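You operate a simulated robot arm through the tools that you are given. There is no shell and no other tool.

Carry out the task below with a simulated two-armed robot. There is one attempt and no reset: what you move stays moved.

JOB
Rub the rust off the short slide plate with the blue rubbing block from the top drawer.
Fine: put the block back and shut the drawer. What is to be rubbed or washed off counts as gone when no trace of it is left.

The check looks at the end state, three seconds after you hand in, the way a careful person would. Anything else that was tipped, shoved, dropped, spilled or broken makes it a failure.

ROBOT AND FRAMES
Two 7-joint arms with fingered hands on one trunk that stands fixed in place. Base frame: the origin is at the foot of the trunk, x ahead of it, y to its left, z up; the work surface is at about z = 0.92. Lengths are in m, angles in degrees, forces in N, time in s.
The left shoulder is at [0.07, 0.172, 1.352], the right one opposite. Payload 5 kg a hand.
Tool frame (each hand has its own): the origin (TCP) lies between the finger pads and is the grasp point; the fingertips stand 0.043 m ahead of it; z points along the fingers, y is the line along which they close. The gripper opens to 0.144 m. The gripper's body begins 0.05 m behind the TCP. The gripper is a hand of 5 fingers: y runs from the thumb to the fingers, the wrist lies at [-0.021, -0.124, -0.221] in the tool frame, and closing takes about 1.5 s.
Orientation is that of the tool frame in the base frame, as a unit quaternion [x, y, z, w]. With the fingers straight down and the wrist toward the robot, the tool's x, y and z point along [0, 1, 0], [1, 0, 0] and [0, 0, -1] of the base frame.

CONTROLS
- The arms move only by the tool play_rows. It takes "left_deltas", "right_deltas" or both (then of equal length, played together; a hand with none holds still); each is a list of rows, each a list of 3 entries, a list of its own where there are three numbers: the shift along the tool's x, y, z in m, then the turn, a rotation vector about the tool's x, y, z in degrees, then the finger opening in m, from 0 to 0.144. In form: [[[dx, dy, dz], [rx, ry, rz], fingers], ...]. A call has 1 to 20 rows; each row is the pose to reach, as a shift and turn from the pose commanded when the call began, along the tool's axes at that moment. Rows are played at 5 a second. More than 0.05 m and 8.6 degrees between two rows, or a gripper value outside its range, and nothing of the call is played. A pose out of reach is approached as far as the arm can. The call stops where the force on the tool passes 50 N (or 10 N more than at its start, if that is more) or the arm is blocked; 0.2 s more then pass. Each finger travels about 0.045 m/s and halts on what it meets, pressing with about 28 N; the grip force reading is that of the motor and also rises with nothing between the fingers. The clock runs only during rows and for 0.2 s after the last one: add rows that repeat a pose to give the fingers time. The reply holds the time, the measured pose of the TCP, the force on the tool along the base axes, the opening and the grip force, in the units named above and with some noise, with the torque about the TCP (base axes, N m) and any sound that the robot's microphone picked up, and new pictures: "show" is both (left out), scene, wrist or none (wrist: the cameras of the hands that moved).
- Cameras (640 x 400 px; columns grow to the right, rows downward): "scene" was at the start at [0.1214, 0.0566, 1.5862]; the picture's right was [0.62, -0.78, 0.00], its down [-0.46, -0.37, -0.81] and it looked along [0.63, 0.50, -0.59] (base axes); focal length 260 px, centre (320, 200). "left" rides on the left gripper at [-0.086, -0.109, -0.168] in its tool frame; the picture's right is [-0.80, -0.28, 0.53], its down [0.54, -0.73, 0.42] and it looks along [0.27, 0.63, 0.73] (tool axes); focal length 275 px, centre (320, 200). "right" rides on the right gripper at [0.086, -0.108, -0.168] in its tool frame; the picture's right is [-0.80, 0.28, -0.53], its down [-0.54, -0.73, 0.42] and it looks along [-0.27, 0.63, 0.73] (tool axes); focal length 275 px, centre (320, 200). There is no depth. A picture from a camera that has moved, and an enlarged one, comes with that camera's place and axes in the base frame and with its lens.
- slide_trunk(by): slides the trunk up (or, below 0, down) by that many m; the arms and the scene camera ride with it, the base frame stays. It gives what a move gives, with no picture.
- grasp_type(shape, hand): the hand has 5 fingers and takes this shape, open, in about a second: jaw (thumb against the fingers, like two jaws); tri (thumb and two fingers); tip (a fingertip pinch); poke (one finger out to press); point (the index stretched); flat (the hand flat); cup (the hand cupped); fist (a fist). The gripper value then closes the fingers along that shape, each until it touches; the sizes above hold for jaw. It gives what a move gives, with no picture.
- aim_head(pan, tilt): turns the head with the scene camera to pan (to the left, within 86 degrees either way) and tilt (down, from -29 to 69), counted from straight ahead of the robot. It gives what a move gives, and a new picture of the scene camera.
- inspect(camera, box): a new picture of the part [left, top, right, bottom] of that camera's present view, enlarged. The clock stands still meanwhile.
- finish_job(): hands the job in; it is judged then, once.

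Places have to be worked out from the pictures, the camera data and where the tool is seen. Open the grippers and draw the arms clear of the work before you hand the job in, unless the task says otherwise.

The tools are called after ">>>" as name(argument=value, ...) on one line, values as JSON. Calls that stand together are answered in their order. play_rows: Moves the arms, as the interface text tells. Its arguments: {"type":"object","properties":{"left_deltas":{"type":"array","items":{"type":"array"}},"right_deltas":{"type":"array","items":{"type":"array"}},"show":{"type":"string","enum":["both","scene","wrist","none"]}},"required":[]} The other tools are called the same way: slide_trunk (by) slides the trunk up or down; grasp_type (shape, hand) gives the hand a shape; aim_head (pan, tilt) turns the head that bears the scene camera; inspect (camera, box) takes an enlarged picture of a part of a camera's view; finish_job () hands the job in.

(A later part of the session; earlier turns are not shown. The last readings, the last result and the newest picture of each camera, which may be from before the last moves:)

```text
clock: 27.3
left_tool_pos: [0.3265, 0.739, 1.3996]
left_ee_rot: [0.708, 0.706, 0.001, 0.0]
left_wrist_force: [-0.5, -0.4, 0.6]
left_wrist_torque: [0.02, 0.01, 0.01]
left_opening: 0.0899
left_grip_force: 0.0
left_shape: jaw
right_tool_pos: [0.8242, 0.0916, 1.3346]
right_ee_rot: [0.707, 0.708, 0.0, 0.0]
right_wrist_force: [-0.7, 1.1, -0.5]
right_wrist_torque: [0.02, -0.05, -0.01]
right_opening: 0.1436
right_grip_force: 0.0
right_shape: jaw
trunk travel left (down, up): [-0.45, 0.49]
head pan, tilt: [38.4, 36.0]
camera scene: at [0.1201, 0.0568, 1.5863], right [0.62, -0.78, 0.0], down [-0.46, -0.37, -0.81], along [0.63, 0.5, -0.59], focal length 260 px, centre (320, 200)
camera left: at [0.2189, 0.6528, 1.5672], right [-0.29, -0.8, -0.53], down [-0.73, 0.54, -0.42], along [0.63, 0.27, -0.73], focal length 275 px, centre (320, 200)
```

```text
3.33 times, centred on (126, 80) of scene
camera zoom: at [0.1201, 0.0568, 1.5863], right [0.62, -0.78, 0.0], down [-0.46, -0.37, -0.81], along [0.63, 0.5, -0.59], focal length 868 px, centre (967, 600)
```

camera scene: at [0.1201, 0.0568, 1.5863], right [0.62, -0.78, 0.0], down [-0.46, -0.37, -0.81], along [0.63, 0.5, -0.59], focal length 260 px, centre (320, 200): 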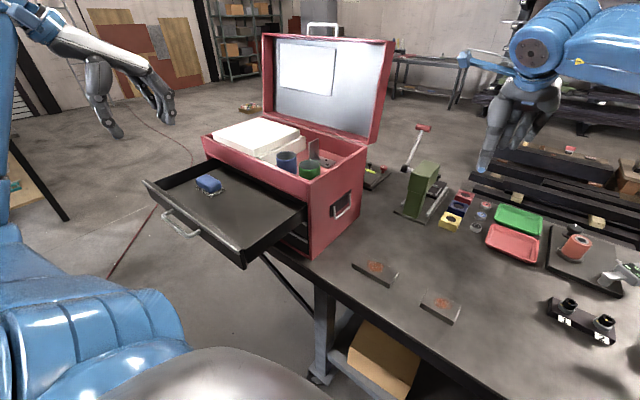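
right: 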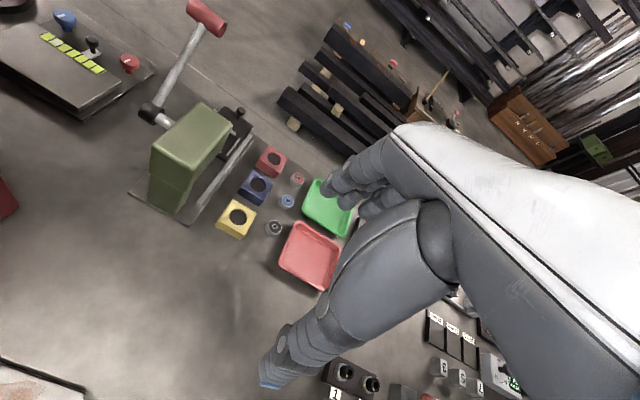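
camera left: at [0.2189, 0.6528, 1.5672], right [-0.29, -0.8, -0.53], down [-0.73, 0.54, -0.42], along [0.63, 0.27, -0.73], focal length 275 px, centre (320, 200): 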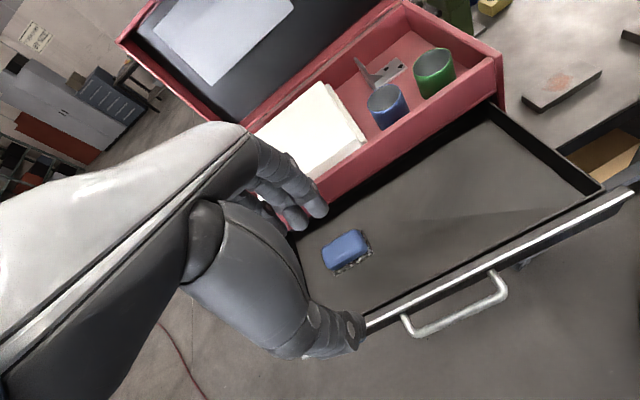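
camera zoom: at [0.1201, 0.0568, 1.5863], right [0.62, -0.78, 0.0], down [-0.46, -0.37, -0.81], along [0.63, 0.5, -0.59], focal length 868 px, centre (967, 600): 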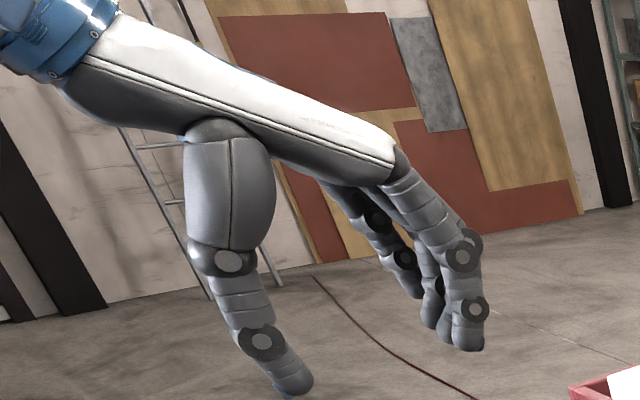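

At this opening the knuckle bulge (about 0.09 m from the TCP) would touch the box front in the present orientation. So I'll turn the hand 90° about the vertical (fingers toward +y, thumb toward −y) and grip the block along its long axis. I'll hover above it first.

>>> play_rows(left_deltas=[[[0.006, 0.0135, 0.009], [0, 0, -8.2], 0.1], [[0.013, 0.027, 0.018], [0, 0, -16.4], 0.11], [[0.0195, 0.0405, 0.027], [0, 0, -24.6], 0.115], [[0.026, 0.054, 0.036], [0, 0, -32.8], 0.115], [[0.0325, 0.0675, 0.045], [0, 0, -41], 0.115], [[0.039, 0.081, 0.054], [0, 0, -49.2], 0.115], [[0.0455, 0.0945, 0.063], [0, 0, -57.4], 0.115], [[0.052, 0.108, 0.072], [0, 0, -65.6], 0.115], [[0.0585, 0.1215, 0.081], [0, 0, -73.8], 0.115], [[0.065, 0.135, 0.09], [0, 0, -82], 0.115], [[0.072, 0.1485, 0.0996], [0, 0, -90], 0.115], [[0.072, 0.1485, 0.0996], [0, 0, -90], 0.115]], show="both")

```text
clock: 29.9
left_tool_pos: [0.4778, 0.8116, 1.2987]
left_ee_rot: [0.0, 1.0, 0.001, 0.0]
left_wrist_force: [0.9, -0.1, 0.0]
left_wrist_torque: [-0.05, 0.03, 0.02]
left_opening: 0.1148
left_grip_force: 0.1
left_shape: jaw
right_tool_pos: [0.8256, 0.0919, 1.3332]
right_ee_rot: [0.706, 0.708, -0.001, 0.001]
right_wrist_force: [0.5, -0.2, 0.8]
right_wrist_torque: [-0.04, 0.06, 0.03]
right_opening: 0.1438
right_grip_force: 0.1
right_shape: jaw
trunk travel left (down, up): [-0.45, 0.49]
head pan, tilt: [38.4, 36.0]
camera scene: at [0.1221, 0.0575, 1.5861], right [0.62, -0.78, 0.0], down [-0.46, -0.37, -0.81], along [0.63, 0.5, -0.59], focal length 260 px, centre (320, 200)
camera left: at [0.5637, 0.7027, 1.4663], right [0.8, -0.28, -0.53], down [-0.54, -0.73, -0.42], along [-0.27, 0.63, -0.73], focal length 275 px, centre (320, 200)
```

scene: 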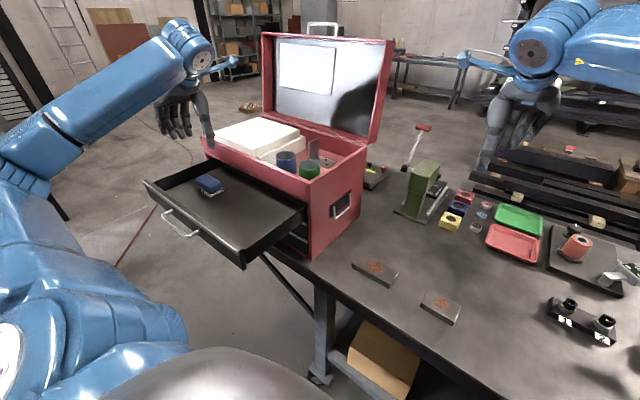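
left: 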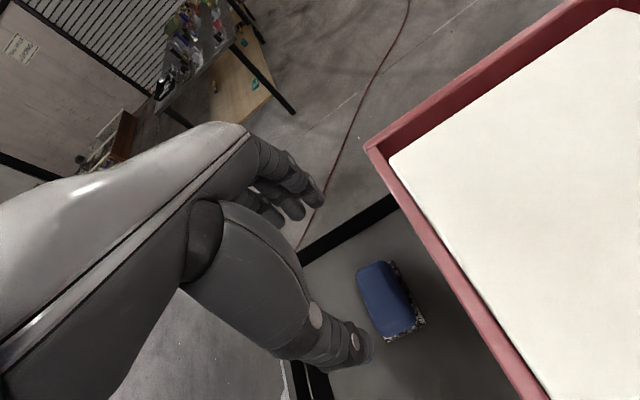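

The hand is above the block, and the box front has ample clearance on this side. I'll enlarge the wrist view to check the block's exact place against the fingers.

>>> inspect(camera="left", box=[240, 160, 496, 360])

>>> inspect(camera="scene", box=[130, 80, 258, 200])

```text
2.00 times, centred on (368, 260) of left
camera zoom: at [0.5637, 0.7027, 1.4663], right [0.8, -0.28, -0.53], down [-0.54, -0.73, -0.42], along [-0.27, 0.63, -0.73], focal length 551 px, centre (224, 80)
```

zoom: 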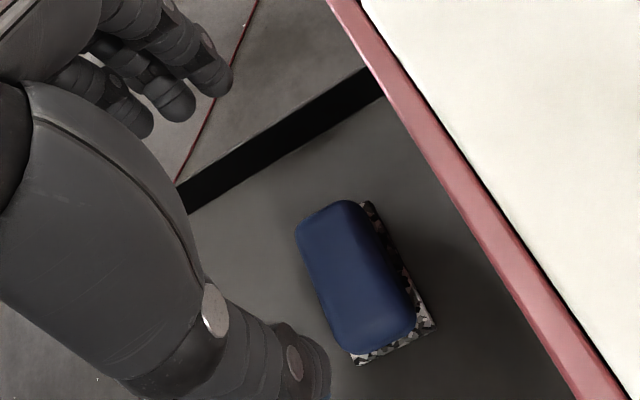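

```text
3.33 times, centred on (194, 140) of scene
camera zoom: at [0.1221, 0.0575, 1.5861], right [0.62, -0.78, 0.0], down [-0.46, -0.37, -0.81], along [0.63, 0.5, -0.59], focal length 868 px, centre (740, 400)
```

zoom: 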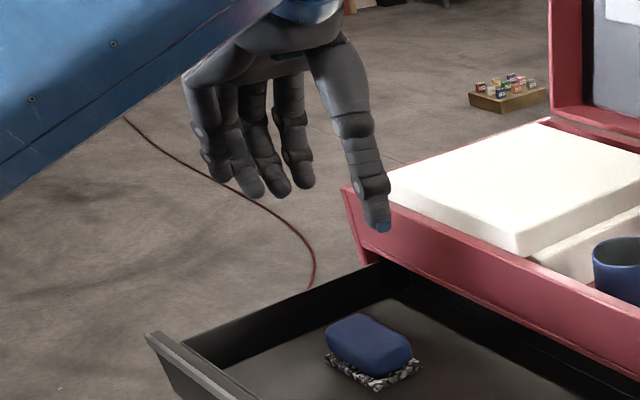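

The corners confirm the block centre at about [0.468, 0.812]. I'll descend most of the way with the fingers straddling the block's ends and look again before closing.

>>> play_rows(left_deltas=[[[0.003, 0, 0.03], [0, 0, 0], 0.106], [[0.003, 0, 0.06], [0, 0, 0], 0.104], [[0.003, 0, 0.09], [0, 0, 0], 0.104], [[0.003, 0, 0.115], [0, 0, 0], 0.104], [[0.003, 0, 0.134], [0, 0, 0], 0.104], [[0.003, 0, 0.134], [0, 0, 0], 0.104]], show="both")

```text
clock: 31.3
left_tool_pos: [0.474, 0.8112, 1.166]
left_ee_rot: [0.001, 1.0, 0.001, 0.001]
left_wrist_force: [0.0, -0.1, -0.3]
left_wrist_torque: [-0.01, -0.03, 0.03]
left_opening: 0.1042
left_grip_force: 0.0
left_shape: jaw
right_tool_pos: [0.8243, 0.0892, 1.3328]
right_ee_rot: [0.706, 0.708, 0.0, 0.0]
right_wrist_force: [-0.3, -0.2, -1.3]
right_wrist_torque: [0.03, 0.02, 0.01]
right_opening: 0.1433
right_grip_force: 0.0
right_shape: jaw
trunk travel left (down, up): [-0.45, 0.49]
head pan, tilt: [38.4, 36.0]
camera scene: at [0.1212, 0.0562, 1.5863], right [0.62, -0.78, 0.0], down [-0.46, -0.36, -0.81], along [0.63, 0.5, -0.59], focal length 260 px, centre (320, 200)
camera left: at [0.5602, 0.7007, 1.3332], right [0.8, -0.29, -0.53], down [-0.54, -0.72, -0.42], along [-0.27, 0.63, -0.73], focal length 275 px, centre (320, 200)
```

scene: 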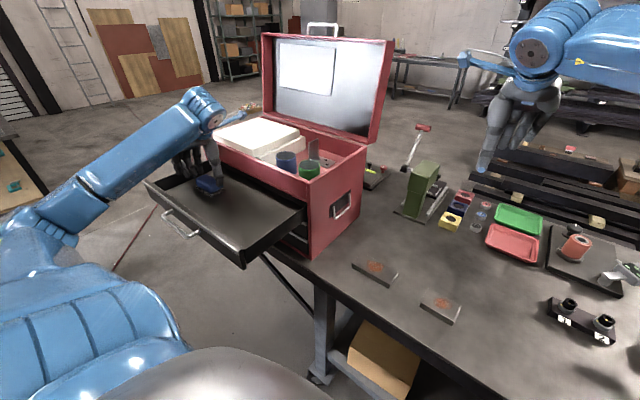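
left: 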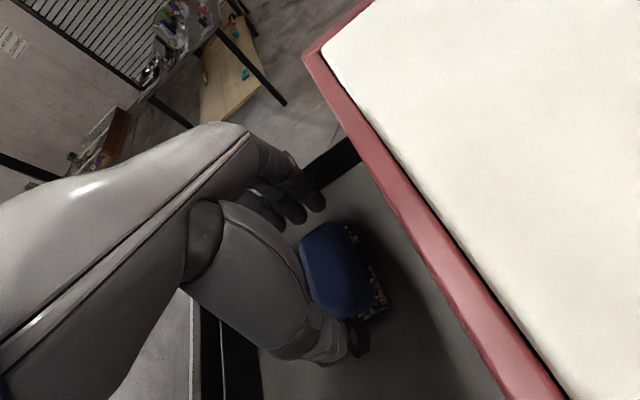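

>>> inspect(camera="left", box=[240, 170, 432, 370])

>>> inspect(camera="scene", box=[150, 130, 262, 215])

```text
2.00 times, centred on (336, 270) of left
camera zoom: at [0.5602, 0.7007, 1.3332], right [0.8, -0.29, -0.53], down [-0.54, -0.72, -0.42], along [-0.27, 0.63, -0.73], focal length 551 px, centre (288, 60)
```

zoom: 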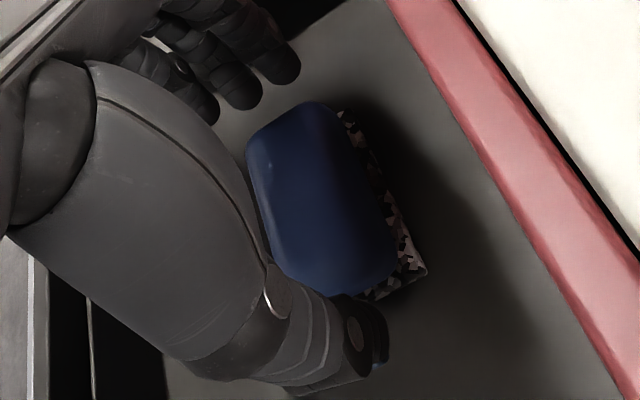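

```text
4.71 times, centred on (206, 172) of scene
camera zoom: at [0.1212, 0.0562, 1.5863], right [0.62, -0.78, 0.0], down [-0.46, -0.36, -0.81], along [0.63, 0.5, -0.59], focal length 1226 px, centre (856, 329)
```

zoom: 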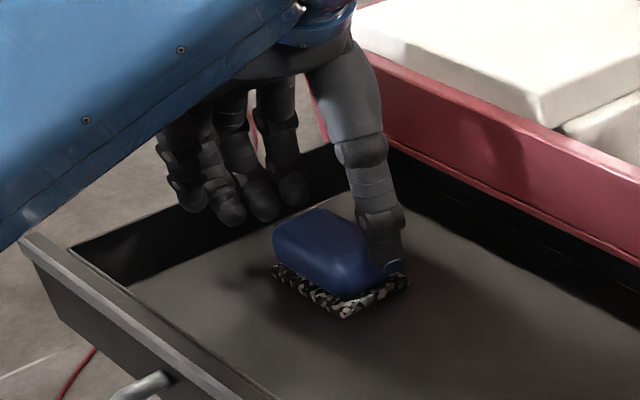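

The thumb is at the block's right end and the fingers are beyond its left end. I'll lower another 14 mm and close.

>>> play_rows(left_deltas=[[[0, 0, 0.007], [0, 0, 0], 0.104], [[0, 0, 0.014], [0, 0, 0], 0.104], [[0, 0, 0.014], [0, 0, 0], 0.09], [[0, 0, 0.014], [0, 0, 0], 0.075], [[0, 0, 0.014], [0, 0, 0], 0.06], [[0, 0, 0.014], [0, 0, 0], 0.04], [[0, 0, 0.014], [0, 0, 0], 0.04], [[0, 0, 0.014], [0, 0, 0], 0.04], [[0, 0, 0.014], [0, 0, 0], 0.04], [[0, 0, 0.014], [0, 0, 0], 0.04]], show="both")

```text
clock: 33.5
left_tool_pos: [0.4739, 0.8096, 1.1514]
left_ee_rot: [0.001, 1.0, 0.0, 0.0]
left_wrist_force: [0.5, -0.1, -0.6]
left_wrist_torque: [0.01, 0.0, 0.01]
left_opening: 0.0819
left_grip_force: 28.4
left_shape: jaw
right_tool_pos: [0.8244, 0.0902, 1.3335]
right_ee_rot: [0.707, 0.707, 0.001, 0.0]
right_wrist_force: [-0.1, -0.3, 1.1]
right_wrist_torque: [0.0, -0.03, 0.0]
right_opening: 0.1437
right_grip_force: 0.1
right_shape: jaw
trunk travel left (down, up): [-0.45, 0.49]
head pan, tilt: [38.4, 36.0]
camera scene: at [0.1214, 0.0567, 1.5862], right [0.62, -0.78, 0.0], down [-0.46, -0.37, -0.81], along [0.63, 0.5, -0.59], focal length 260 px, centre (320, 200)
camera left: at [0.5605, 0.7018, 1.3187], right [0.8, -0.29, -0.53], down [-0.54, -0.72, -0.42], along [-0.27, 0.63, -0.73], focal length 275 px, centre (320, 200)
```

scene: 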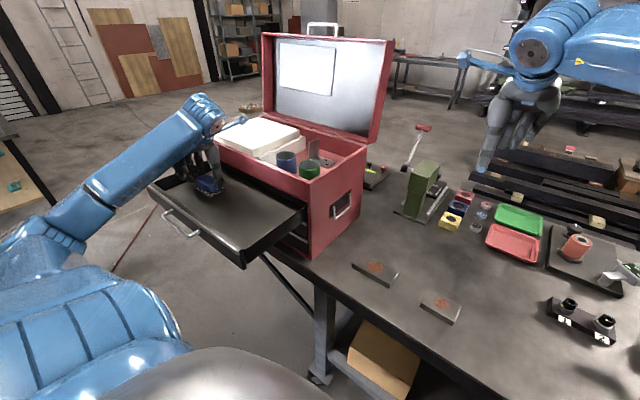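
left: 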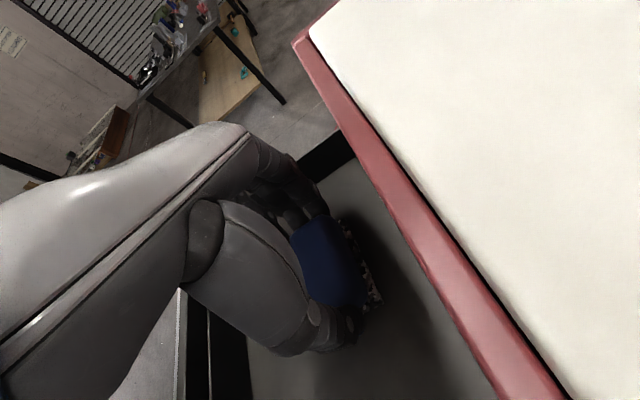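

The fingers stopped on the block at 82 mm opening with a firm grip. I'll lift 5 cm slowly and check that block and pad come together.

>>> play_rows(left_deltas=[[[0, 0, -0.01], [0, 0, 0], 0.04], [[0, 0, -0.02], [0, 0, 0], 0.04], [[0, 0, -0.035], [0, 0, 0], 0.04], [[0, 0, -0.05], [0, 0, 0], 0.04], [[0, 0, -0.07], [0, 0, 0], 0.04], [[0, 0, -0.07], [0, 0, 0], 0.04]], show="both")

>>> inspect(camera="scene", box=[150, 110, 262, 195])

>>> inspect(camera="left", box=[240, 170, 432, 370])

```text
clock: 34.9
left_tool_pos: [0.475, 0.8112, 1.2217]
left_ee_rot: [0.002, 1.0, 0.0, 0.0]
left_wrist_force: [-0.3, -0.1, -1.4]
left_wrist_torque: [-0.01, -0.06, -0.01]
left_opening: 0.082
left_grip_force: 27.8
left_shape: jaw
right_tool_pos: [0.8254, 0.0904, 1.333]
right_ee_rot: [0.706, 0.708, 0.0, 0.0]
right_wrist_force: [-0.2, -0.1, 0.7]
right_wrist_torque: [-0.04, -0.02, -0.03]
right_opening: 0.1436
right_grip_force: 0.1
right_shape: jaw
trunk travel left (down, up): [-0.45, 0.49]
head pan, tilt: [38.4, 36.0]
camera scene: at [0.1216, 0.057, 1.5862], right [0.62, -0.78, 0.0], down [-0.46, -0.37, -0.81], along [0.63, 0.5, -0.59], focal length 260 px, centre (320, 200)
camera left: at [0.5612, 0.7025, 1.389], right [0.8, -0.29, -0.53], down [-0.54, -0.72, -0.42], along [-0.27, 0.63, -0.73], focal length 275 px, centre (320, 200)
```

scene: 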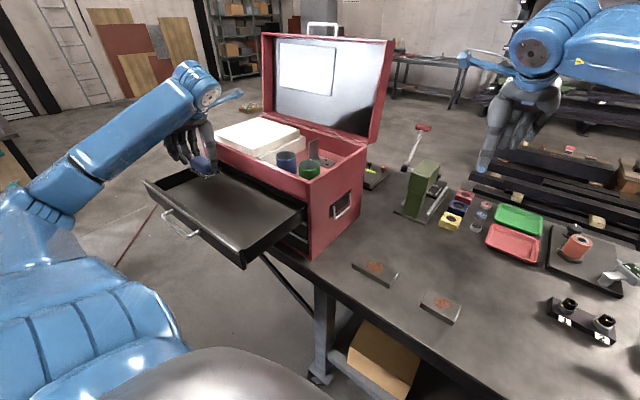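
left: 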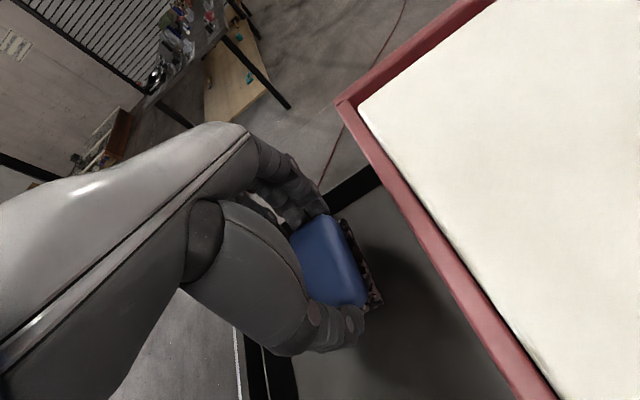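

```text
4.71 times, centred on (206, 152) of scene
camera zoom: at [0.1216, 0.057, 1.5862], right [0.62, -0.78, 0.0], down [-0.46, -0.37, -0.81], along [0.63, 0.5, -0.59], focal length 1226 px, centre (856, 424)
```

zoom: 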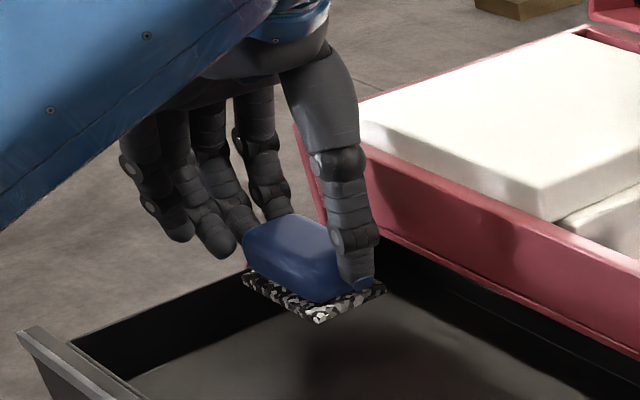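

```text
2.00 times, centred on (336, 270) of left
camera zoom: at [0.5612, 0.7025, 1.389], right [0.8, -0.29, -0.53], down [-0.54, -0.72, -0.42], along [-0.27, 0.63, -0.73], focal length 551 px, centre (288, 60)
```

zoom: 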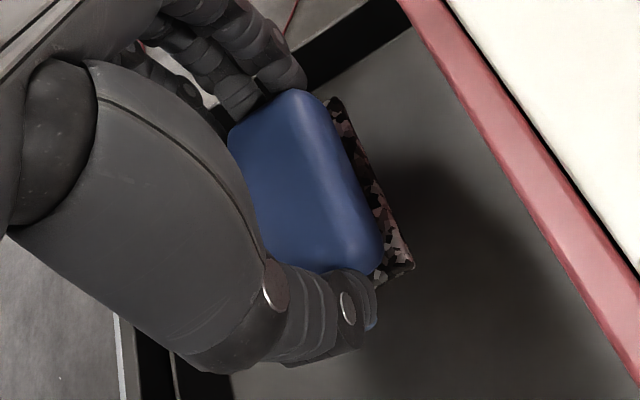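

The speckled pad is part of the block and it hangs level in the grip; the pad bottom is about 57 mm below the TCP. First I'll move the right arm aside to the right so it doesn't hang over the plates, lifting the left hand at the same time.

>>> play_rows(left_deltas=[[[0, 0, -0.015], [0, 0, 0], 0.04], [[0, 0, -0.03], [0, 0, 0], 0.04], [[0, 0, -0.045], [0, 0, 0], 0.04], [[0, 0, -0.06], [0, 0, 0], 0.04], [[0, 0, -0.075], [0, 0, 0], 0.04], [[0, 0, -0.09], [0, 0, 0], 0.04], [[0, 0, -0.105], [0, 0, 0], 0.04], [[0, 0, -0.12], [0, 0, 0], 0.04], [[0, 0, -0.138], [0, 0, 0], 0.04], [[0, 0, -0.138], [0, 0, 0], 0.04]], right_deltas=[[[-0.03, -0.01, -0.005], [0, 0, 0], 0.143], [[-0.06, -0.02, -0.01], [0, 0, 0], 0.143], [[-0.09, -0.03, -0.015], [0, 0, 0], 0.143], [[-0.12, -0.04, -0.02], [0, 0, 0], 0.143], [[-0.15, -0.05, -0.025], [0, 0, 0], 0.143], [[-0.18, -0.06, -0.03], [0, 0, 0], 0.143], [[-0.21, -0.07, -0.035], [0, 0, 0], 0.143], [[-0.24, -0.08, -0.04], [0, 0, 0], 0.143], [[-0.28, -0.1, -0.05], [0, 0, 0], 0.143], [[-0.3, -0.1, -0.05], [0, 0, 0], 0.143]], show="scene")

```text
clock: 37.1
left_tool_pos: [0.4831, 0.825, 1.3259]
left_ee_rot: [0.002, 1.0, 0.001, 0.002]
left_wrist_force: [0.2, 0.1, -1.7]
left_wrist_torque: [0.02, 0.01, 0.0]
left_opening: 0.0819
left_grip_force: 28.0
left_shape: jaw
left hand out of reach, approached as far as the arm can: row 7, 8, 9, 10
right_tool_pos: [0.7253, -0.2098, 1.3827]
right_ee_rot: [0.706, 0.708, 0.0, 0.0]
right_wrist_force: [0.4, 0.3, -0.4]
right_wrist_torque: [0.01, 0.01, 0.0]
right_opening: 0.1432
right_grip_force: 0.1
right_shape: jaw
trunk travel left (down, up): [-0.45, 0.49]
head pan, tilt: [38.4, 36.0]
camera scene: at [0.1218, 0.056, 1.5862], right [0.62, -0.78, 0.0], down [-0.46, -0.36, -0.81], along [0.63, 0.5, -0.59], focal length 260 px, centre (320, 200)
```

scene: 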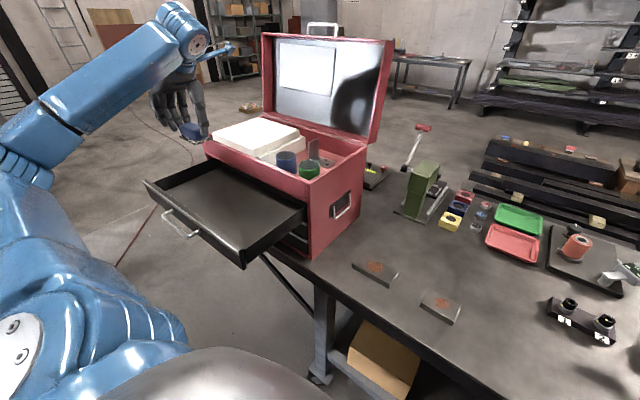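

The left arm hit its reach limit going straight up in that pose; the right arm is now aside. I'll bring the left hand back toward the robot, then along −y in front of the toolbox while turning the wrist back to the natural orientation.

>>> play_rows(left_deltas=[[[0.02, -0.02, 0.03], [0, 0, 0], 0.04], [[0.04, -0.04, 0.05], [0, 0, 0], 0.04], [[0.045, -0.06, 0.06], [0, 0, 8.2], 0.04], [[0.045, -0.085, 0.06], [0, 0, 16.4], 0.04], [[0.045, -0.115, 0.06], [0, 0, 24.6], 0.04], [[0.045, -0.15, 0.06], [0, 0, 32.8], 0.04], [[0.045, -0.185, 0.06], [0, 0, 41], 0.04], [[0.045, -0.22, 0.06], [0, 0, 49.2], 0.04], [[0.045, -0.255, 0.06], [0, 0, 57.4], 0.04], [[0.045, -0.29, 0.06], [0, 0, 65.6], 0.04], [[0.045, -0.325, 0.06], [0, 0, 73.8], 0.04], [[0.045, -0.36, 0.06], [0, 0, 82], 0.04], [[0.045, -0.4, 0.06], [0, 0, 90], 0.04], [[0.045, -0.4, 0.06], [0, 0, 90], 0.04]], show="both")

```text
clock: 40.1
left_tool_pos: [0.4428, 0.4319, 1.2692]
left_ee_rot: [0.708, 0.706, -0.002, -0.001]
left_wrist_force: [-0.2, 0.6, -1.0]
left_wrist_torque: [-0.04, 0.02, 0.0]
left_opening: 0.0821
left_grip_force: 28.2
left_shape: jaw
left hand out of reach, approached as far as the arm can: row 13, 14
right_tool_pos: [0.7253, -0.21, 1.3833]
right_ee_rot: [0.707, 0.708, 0.0, 0.0]
right_wrist_force: [0.3, 0.3, 0.4]
right_wrist_torque: [-0.02, 0.0, -0.01]
right_opening: 0.1432
right_grip_force: 0.1
right_shape: jaw
trunk travel left (down, up): [-0.45, 0.49]
head pan, tilt: [38.4, 36.0]
camera scene: at [0.1212, 0.057, 1.5862], right [0.62, -0.78, 0.0], down [-0.46, -0.37, -0.81], along [0.63, 0.5, -0.59], focal length 260 px, centre (320, 200)
camera left: at [0.3343, 0.3461, 1.4382], right [-0.29, -0.8, -0.53], down [-0.72, 0.55, -0.42], along [0.63, 0.26, -0.73], focal length 275 px, centre (320, 200)
```

scene: 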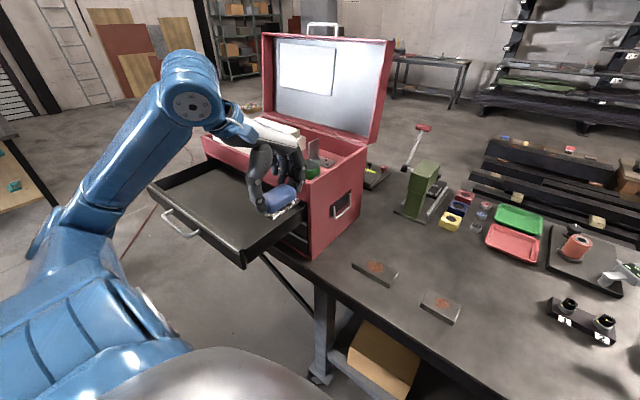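
left: 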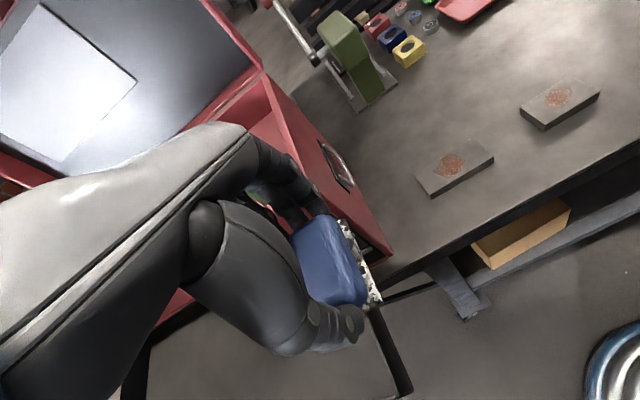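

The grip is steady. The toolbox's front-right corner (top z≈1.23) is in the way, and the arm can't come in closer, so I'll rise to z≈1.39, pass clear over and around the corner, then come above the short plate.

>>> play_rows(left_deltas=[[[0, 0, -0.03], [0, 0, 0], 0.04], [[0, 0, -0.06], [0, 0, 0], 0.04], [[0, 0, -0.09], [0, 0, 0], 0.04], [[0, 0, -0.12], [0, 0, 0], 0.04], [[-0.03, 0.026, -0.12], [0, 0, 0], 0.04], [[-0.06, 0.052, -0.12], [0, 0, 0], 0.04], [[-0.09, 0.078, -0.12], [0, 0, 0], 0.04], [[-0.12, 0.104, -0.12], [0, 0, 0], 0.04], [[-0.15, 0.13, -0.12], [0, 0, 0], 0.04], [[-0.182, 0.157, -0.12], [0, 0, 0], 0.04], [[-0.215, 0.165, -0.09], [0, 0, 0], 0.04], [[-0.248, 0.173, -0.06], [0, 0, 0], 0.04], [[-0.281, 0.181, -0.03], [0, 0, 0], 0.04], [[-0.314, 0.189, 0.0], [0, 0, 0], 0.04], [[-0.347, 0.197, 0.03], [0, 0, 0], 0.04], [[-0.382, 0.202, 0.069], [0, 0, 0], 0.04], [[-0.382, 0.202, 0.069], [0, 0, 0], 0.04]], show="both")

```text
refused: row 16 steps farther than a row can; nothing moved
```

One step was slightly too long; I'll replay the same path with a smaller last step.

>>> play_rows(left_deltas=[[[0, 0, -0.03], [0, 0, 0], 0.04], [[0, 0, -0.06], [0, 0, 0], 0.04], [[0, 0, -0.09], [0, 0, 0], 0.04], [[0, 0, -0.12], [0, 0, 0], 0.04], [[-0.03, 0.026, -0.12], [0, 0, 0], 0.04], [[-0.06, 0.052, -0.12], [0, 0, 0], 0.04], [[-0.09, 0.078, -0.12], [0, 0, 0], 0.04], [[-0.12, 0.104, -0.12], [0, 0, 0], 0.04], [[-0.15, 0.13, -0.12], [0, 0, 0], 0.04], [[-0.182, 0.157, -0.12], [0, 0, 0], 0.04], [[-0.215, 0.165, -0.09], [0, 0, 0], 0.04], [[-0.248, 0.173, -0.06], [0, 0, 0], 0.04], [[-0.281, 0.181, -0.03], [0, 0, 0], 0.04], [[-0.314, 0.189, 0.0], [0, 0, 0], 0.04], [[-0.347, 0.197, 0.03], [0, 0, 0], 0.04], [[-0.382, 0.202, 0.055], [0, 0, 0], 0.04], [[-0.382, 0.202, 0.069], [0, 0, 0], 0.04], [[-0.382, 0.202, 0.069], [0, 0, 0], 0.04]], show="both")

```text
clock: 43.9
left_tool_pos: [0.6434, 0.0498, 1.2012]
left_ee_rot: [0.708, 0.706, 0.0, 0.0]
left_wrist_force: [0.2, 0.1, -0.4]
left_wrist_torque: [0.0, -0.08, 0.03]
left_opening: 0.0817
left_grip_force: 28.2
left_shape: jaw
right_tool_pos: [0.7238, -0.2101, 1.3852]
right_ee_rot: [0.707, 0.707, 0.0, 0.001]
right_wrist_force: [-1.0, -0.1, 0.1]
right_wrist_torque: [-0.01, -0.03, -0.01]
right_opening: 0.1431
right_grip_force: 0.0
right_shape: jaw
trunk travel left (down, up): [-0.45, 0.49]
head pan, tilt: [38.4, 36.0]
camera scene: at [0.12, 0.0561, 1.5864], right [0.62, -0.78, 0.0], down [-0.46, -0.36, -0.81], along [0.63, 0.5, -0.59], focal length 260 px, centre (320, 200)
camera left: at [0.535, -0.0368, 1.3689], right [-0.28, -0.8, -0.54], down [-0.72, 0.54, -0.42], along [0.63, 0.27, -0.73], focal length 275 px, centre (320, 200)
```

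scene: 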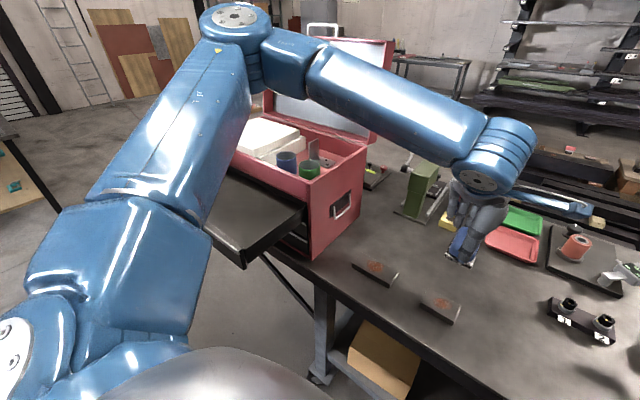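
left: 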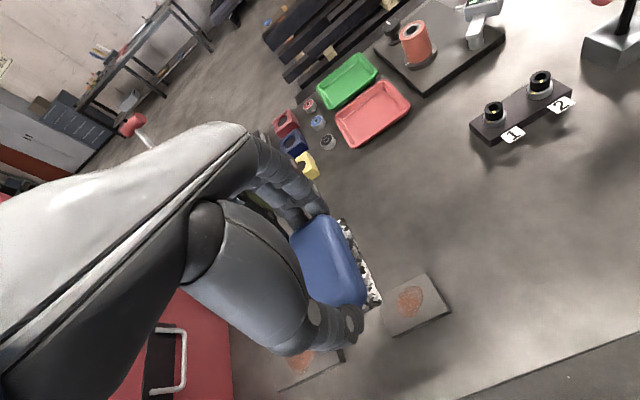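

The block now hovers over the bench near the short plate. I'll enlarge the wrist view and the scene view to locate the plate and its rust exactly.

>>> inspect(camera="left", box=[340, 240, 500, 340])

>>> inspect(camera="scene", box=[400, 210, 528, 340])

```text
4.00 times, centred on (420, 290) of left
camera zoom: at [0.535, -0.0368, 1.3689], right [-0.28, -0.8, -0.54], down [-0.72, 0.54, -0.42], along [0.63, 0.27, -0.73], focal length 1101 px, centre (-80, -160)
```

zoom: 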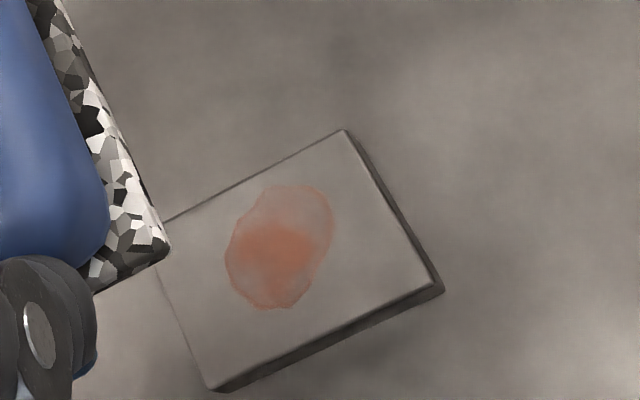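

```text
3.08 times, centred on (464, 275) of scene
camera zoom: at [0.12, 0.0561, 1.5864], right [0.62, -0.78, 0.0], down [-0.46, -0.36, -0.81], along [0.63, 0.5, -0.59], focal length 802 px, centre (-123, -31)
```

zoom: 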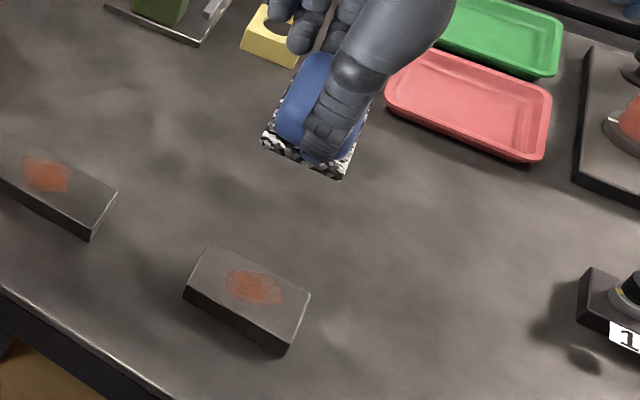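

The plate's top spans x 0.6135–0.673, y 0.006–0.0945 and the rust x 0.629–0.666, y 0.025–0.069, centre ≈[0.648, 0.047]. With the pad centre 6.5 mm toward +y of the TCP, I'll descend to about 4 cm above contact over the rust.

>>> play_rows(left_deltas=[[[-0.005, 0.002, 0.04], [0, 0, 0], 0.04], [[-0.0093, 0.0046, 0.08], [0, 0, 0], 0.04], [[-0.0093, 0.0046, 0.12], [0, 0, 0], 0.04], [[-0.0093, 0.0046, 0.15], [0, 0, 0], 0.04], [[-0.0093, 0.0046, 0.171], [0, 0, 0], 0.04], [[-0.0093, 0.0046, 0.171], [0, 0, 0], 0.04]], show="both")

>>> inspect(camera="scene", box=[400, 230, 510, 340])

```text
clock: 45.3
left_tool_pos: [0.6387, 0.0915, 1.0629]
left_ee_rot: [0.708, 0.706, 0.0, -0.001]
left_wrist_force: [-1.5, 0.3, -2.1]
left_wrist_torque: [-0.03, 0.0, 0.01]
left_opening: 0.0817
left_grip_force: 28.1
left_shape: jaw
left hand out of reach, approached as far as the arm can: row 1, 2, 3, 4, 5, 6
right_tool_pos: [0.7257, -0.211, 1.3838]
right_ee_rot: [0.707, 0.707, 0.0, 0.0]
right_wrist_force: [0.7, -0.5, 0.1]
right_wrist_torque: [0.02, 0.01, 0.02]
right_opening: 0.1432
right_grip_force: 0.0
right_shape: jaw
trunk travel left (down, up): [-0.45, 0.49]
head pan, tilt: [38.4, 36.0]
camera scene: at [0.1214, 0.056, 1.5863], right [0.62, -0.78, 0.0], down [-0.46, -0.36, -0.81], along [0.63, 0.5, -0.59], focal length 260 px, centre (320, 200)
camera left: at [0.5302, 0.0065, 1.2303], right [-0.29, -0.8, -0.53], down [-0.72, 0.54, -0.42], along [0.63, 0.27, -0.73], focal length 275 px, centre (320, 200)
```

scene: 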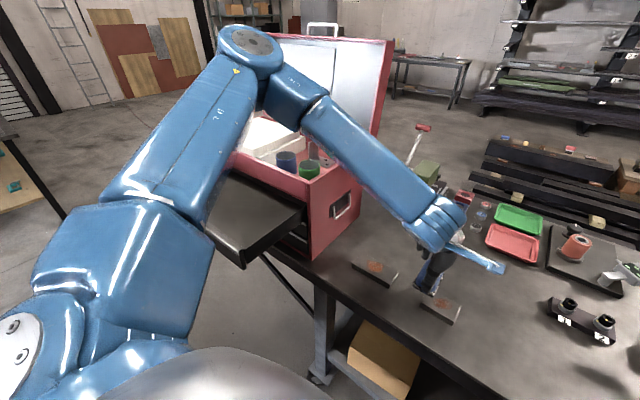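
left: 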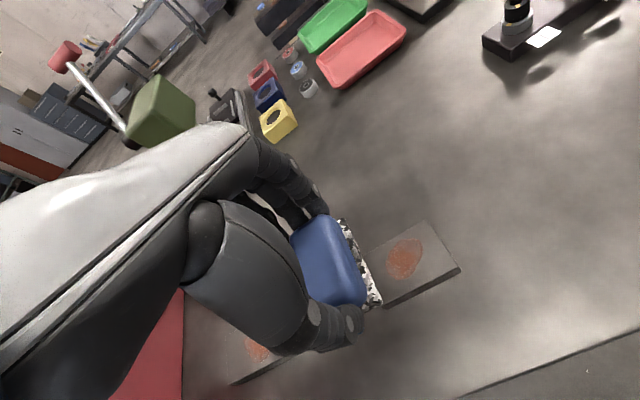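

```text
3.64 times, centred on (455, 285) of scene
camera zoom: at [0.1214, 0.056, 1.5863], right [0.62, -0.78, 0.0], down [-0.46, -0.36, -0.81], along [0.63, 0.5, -0.59], focal length 947 px, centre (-171, -109)
```

zoom: 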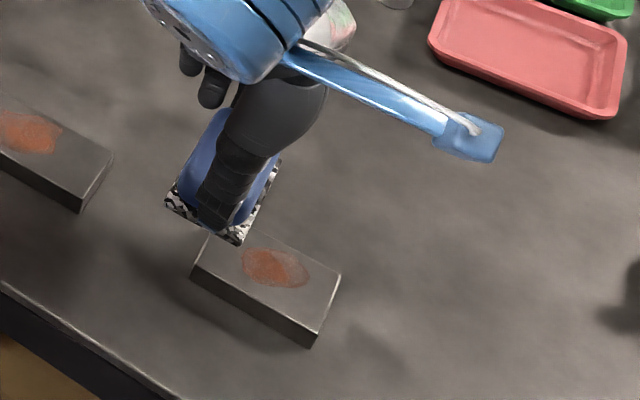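

The arm can't reach farther right with the wrist pointing this way: the forearm comes in from the left, so the hand should point toward −y instead. I'll rise 5 cm and turn the hand −90° about the vertical, which also lines the block's long side up with the plate.

>>> play_rows(left_deltas=[[[0, 0, -0.025], [0, 0, 0], 0.04], [[0, 0, -0.05], [0, 0, 0], 0.04], [[0, 0, -0.05], [0, 0, 8.2], 0.04], [[0, 0, -0.05], [0, 0, 16.4], 0.04], [[0, 0, -0.05], [0, 0, 24.6], 0.04], [[0, 0, -0.05], [0, 0, 32.8], 0.04], [[0, 0, -0.05], [0, 0, 41], 0.04], [[0, 0, -0.05], [0, 0, 49.2], 0.04], [[0, 0, -0.05], [0, 0, 57.4], 0.04], [[0, 0, -0.05], [0, 0, 65.6], 0.04], [[0, 0, -0.05], [0, 0, 73.8], 0.04], [[0, 0, -0.05], [0, 0, 82], 0.04], [[0, 0, -0.05], [0, 0, 90], 0.04], [[0, 0, -0.05], [0, 0, 90], 0.04]], show="both")

```text
clock: 48.3
left_tool_pos: [0.638, 0.0942, 1.1129]
left_ee_rot: [1.0, -0.001, 0.0, 0.0]
left_wrist_force: [0.6, 0.3, -1.4]
left_wrist_torque: [-0.01, 0.01, -0.04]
left_opening: 0.0819
left_grip_force: 28.0
left_shape: jaw
right_tool_pos: [0.7261, -0.2096, 1.3849]
right_ee_rot: [0.706, 0.708, 0.0, 0.0]
right_wrist_force: [0.6, 0.1, 0.3]
right_wrist_torque: [0.0, -0.01, 0.04]
right_opening: 0.1434
right_grip_force: 0.2
right_shape: jaw
trunk travel left (down, up): [-0.45, 0.49]
head pan, tilt: [38.4, 36.0]
camera scene: at [0.1213, 0.0566, 1.5862], right [0.62, -0.78, 0.0], down [-0.46, -0.37, -0.81], along [0.63, 0.5, -0.59], focal length 260 px, centre (320, 200)
camera left: at [0.5526, 0.2023, 1.2811], right [-0.8, 0.29, -0.53], down [0.54, 0.72, -0.42], along [0.27, -0.63, -0.73], focal length 275 px, centre (320, 200)
```

scene: 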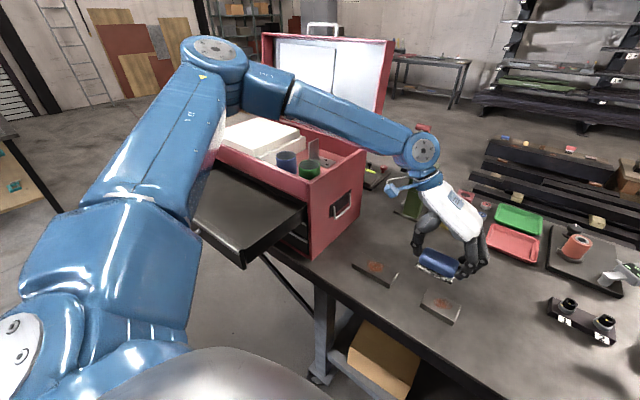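
left: 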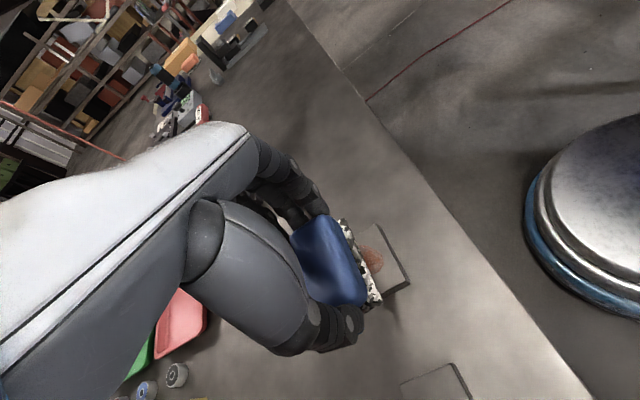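

This pose is reachable. Next I'll move over the rust centre and lower to about 4 cm above contact.

>>> play_rows(left_deltas=[[[0.0015, 0.015, 0.02], [0, 0, 0], 0.04], [[0.003, 0.03, 0.04], [0, 0, 0], 0.04], [[0.003, 0.046, 0.06], [0, 0, 0], 0.04], [[0.003, 0.046, 0.083], [0, 0, 0], 0.04], [[0.003, 0.046, 0.083], [0, 0, 0], 0.04]], show="both")

>>> inspect(camera="left", box=[280, 180, 472, 330])

>>> inspect(camera="scene", box=[390, 220, 510, 340])

```text
clock: 49.5
left_tool_pos: [0.6337, 0.0596, 1.0385]
left_ee_rot: [1.0, 0.0, 0.0, 0.001]
left_wrist_force: [-0.1, -0.2, -1.1]
left_wrist_torque: [0.01, 0.01, 0.01]
left_opening: 0.0816
left_grip_force: 28.1
left_shape: jaw
left hand out of reach, approached as far as the arm can: row 3, 4, 5
right_tool_pos: [0.726, -0.2104, 1.3837]
right_ee_rot: [0.707, 0.708, 0.0, 0.001]
right_wrist_force: [-0.5, -0.4, 0.4]
right_wrist_torque: [0.0, 0.03, 0.03]
right_opening: 0.1431
right_grip_force: 0.0
right_shape: jaw
trunk travel left (down, up): [-0.45, 0.49]
head pan, tilt: [38.4, 36.0]
camera scene: at [0.1217, 0.0559, 1.5862], right [0.62, -0.78, 0.0], down [-0.46, -0.36, -0.81], along [0.63, 0.5, -0.59], focal length 260 px, centre (320, 200)
camera left: at [0.5479, 0.1684, 1.2069], right [-0.8, 0.28, -0.53], down [0.54, 0.73, -0.42], along [0.27, -0.63, -0.73], focal length 275 px, centre (320, 200)
```

scene: 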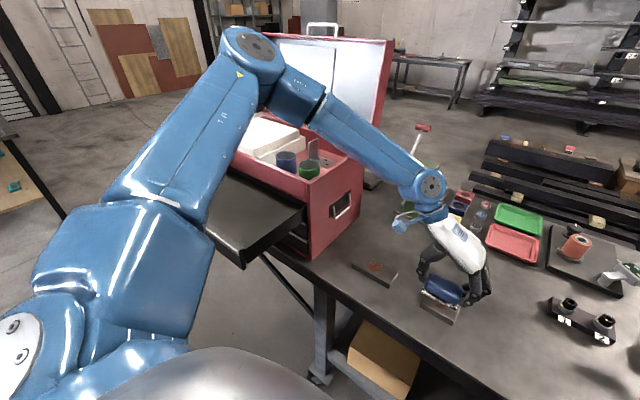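
left: 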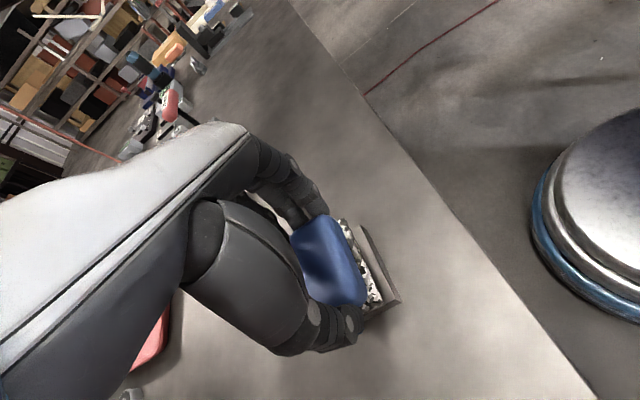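

```text
2.67 times, centred on (376, 255) of left
camera zoom: at [0.5479, 0.1684, 1.2069], right [-0.8, 0.28, -0.53], down [0.54, 0.73, -0.42], along [0.27, -0.63, -0.73], focal length 734 px, centre (171, 53)
```

zoom: 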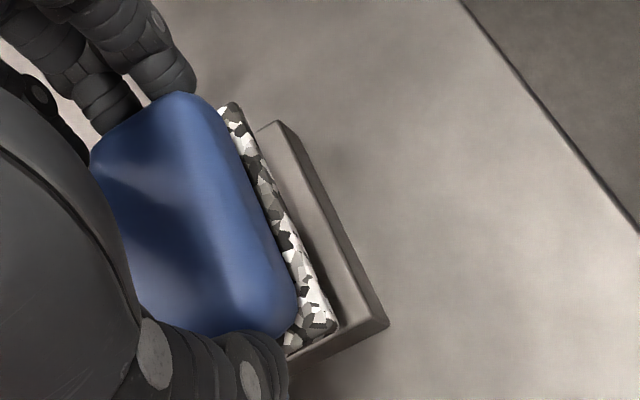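

```text
3.33 times, centred on (450, 280) of scene
camera zoom: at [0.1217, 0.0559, 1.5862], right [0.62, -0.78, 0.0], down [-0.46, -0.36, -0.81], along [0.63, 0.5, -0.59], focal length 868 px, centre (-113, -67)
```

zoom: 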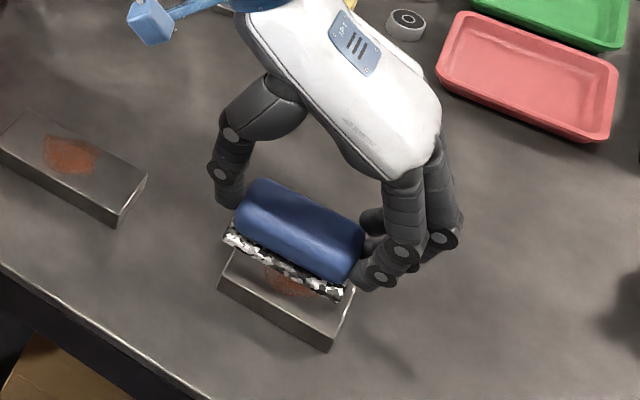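

The arm reaches a joint limit at this height, though higher poses at the same spot were reachable. I'll raise the hand about 21 cm and then slide the trunk down so the plate lies in the comfortable range.

>>> play_rows(left_deltas=[[[0, 0, -0.035], [0, 0, 0], 0.04], [[0.002, 0.003, -0.07], [0, 0, 0], 0.04], [[0.004, 0.006, -0.105], [0, 0, 0], 0.04], [[0.006, 0.009, -0.14], [0, 0, 0], 0.04], [[0.008, 0.0126, -0.175], [0, 0, 0], 0.04], [[0.008, 0.0126, -0.2115], [0, 0, 0], 0.04], [[0.008, 0.0126, -0.2115], [0, 0, 0], 0.04]], show="scene")

```text
clock: 51.1
left_tool_pos: [0.6423, 0.047, 1.2524]
left_ee_rot: [1.0, -0.001, -0.001, -0.001]
left_wrist_force: [-0.2, 0.0, -1.6]
left_wrist_torque: [0.01, 0.01, -0.01]
left_opening: 0.0817
left_grip_force: 27.3
left_shape: jaw
right_tool_pos: [0.7265, -0.2102, 1.3855]
right_ee_rot: [0.707, 0.707, 0.0, 0.0]
right_wrist_force: [0.2, 0.4, 0.5]
right_wrist_torque: [0.0, 0.01, -0.02]
right_opening: 0.1433
right_grip_force: 0.1
right_shape: jaw
trunk travel left (down, up): [-0.45, 0.49]
head pan, tilt: [38.4, 36.0]
camera scene: at [0.1219, 0.0567, 1.5862], right [0.62, -0.78, 0.0], down [-0.46, -0.37, -0.81], along [0.63, 0.5, -0.59], focal length 260 px, centre (320, 200)
```

scene: 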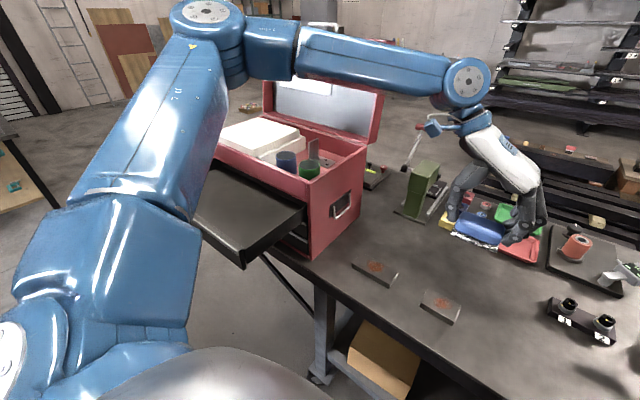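

The hand is up at z≈1.25 and level. Now I'll slide the trunk down in two steps, 18 cm in all; the pad will then still be about 8 cm above the plate.

>>> slide_trunk(by=-0.1)

>>> slide_trunk(by=-0.08)

>>> inspect(camera="scene", box=[0, 0, 640, 400])

```text
clock: 52.5
left_tool_pos: [0.6423, 0.0476, 1.1525]
left_ee_rot: [1.0, 0.0, 0.0, 0.0]
left_wrist_force: [0.1, 0.5, -1.1]
left_wrist_torque: [0.01, 0.03, 0.0]
left_opening: 0.0819
left_grip_force: 27.9
left_shape: jaw
right_tool_pos: [0.7253, -0.2109, 1.2853]
right_ee_rot: [0.706, 0.708, 0.0, 0.001]
right_wrist_force: [-0.6, 0.8, -0.5]
right_wrist_torque: [0.03, -0.01, 0.01]
right_opening: 0.143
right_grip_force: 0.1
right_shape: jaw
trunk travel left (down, up): [-0.35, 0.59]
head pan, tilt: [38.4, 36.0]
```

```text
clock: 53.6
left_tool_pos: [0.6426, 0.0461, 1.0721]
left_ee_rot: [1.0, -0.001, 0.0, 0.0]
left_wrist_force: [0.1, -0.9, -1.9]
left_wrist_torque: [0.0, 0.02, -0.01]
left_opening: 0.0818
left_grip_force: 28.1
left_shape: jaw
right_tool_pos: [0.7257, -0.2112, 1.205]
right_ee_rot: [0.706, 0.708, 0.001, 0.0]
right_wrist_force: [-0.7, -0.1, 1.7]
right_wrist_torque: [0.01, 0.0, 0.0]
right_opening: 0.1433
right_grip_force: 0.0
right_shape: jaw
trunk travel left (down, up): [-0.27, 0.67]
head pan, tilt: [38.4, 36.0]
```

```text
1.00 times, centred on (320, 200) of scene (not enlarged: the box is as wide or as high as the picture)
camera zoom: at [0.1211, 0.0563, 1.4064], right [0.62, -0.78, 0.0], down [-0.46, -0.36, -0.81], along [0.63, 0.5, -0.59], focal length 260 px, centre (320, 200)
```

zoom: 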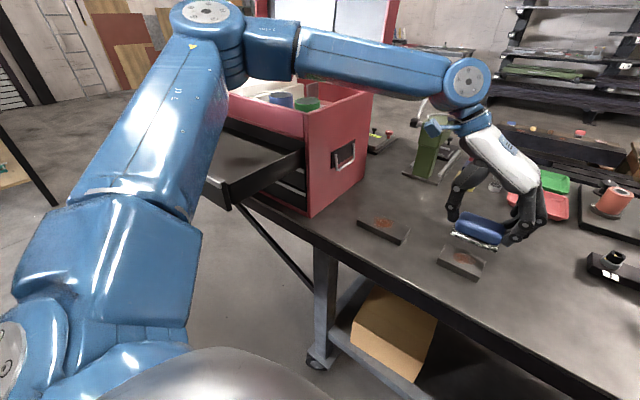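

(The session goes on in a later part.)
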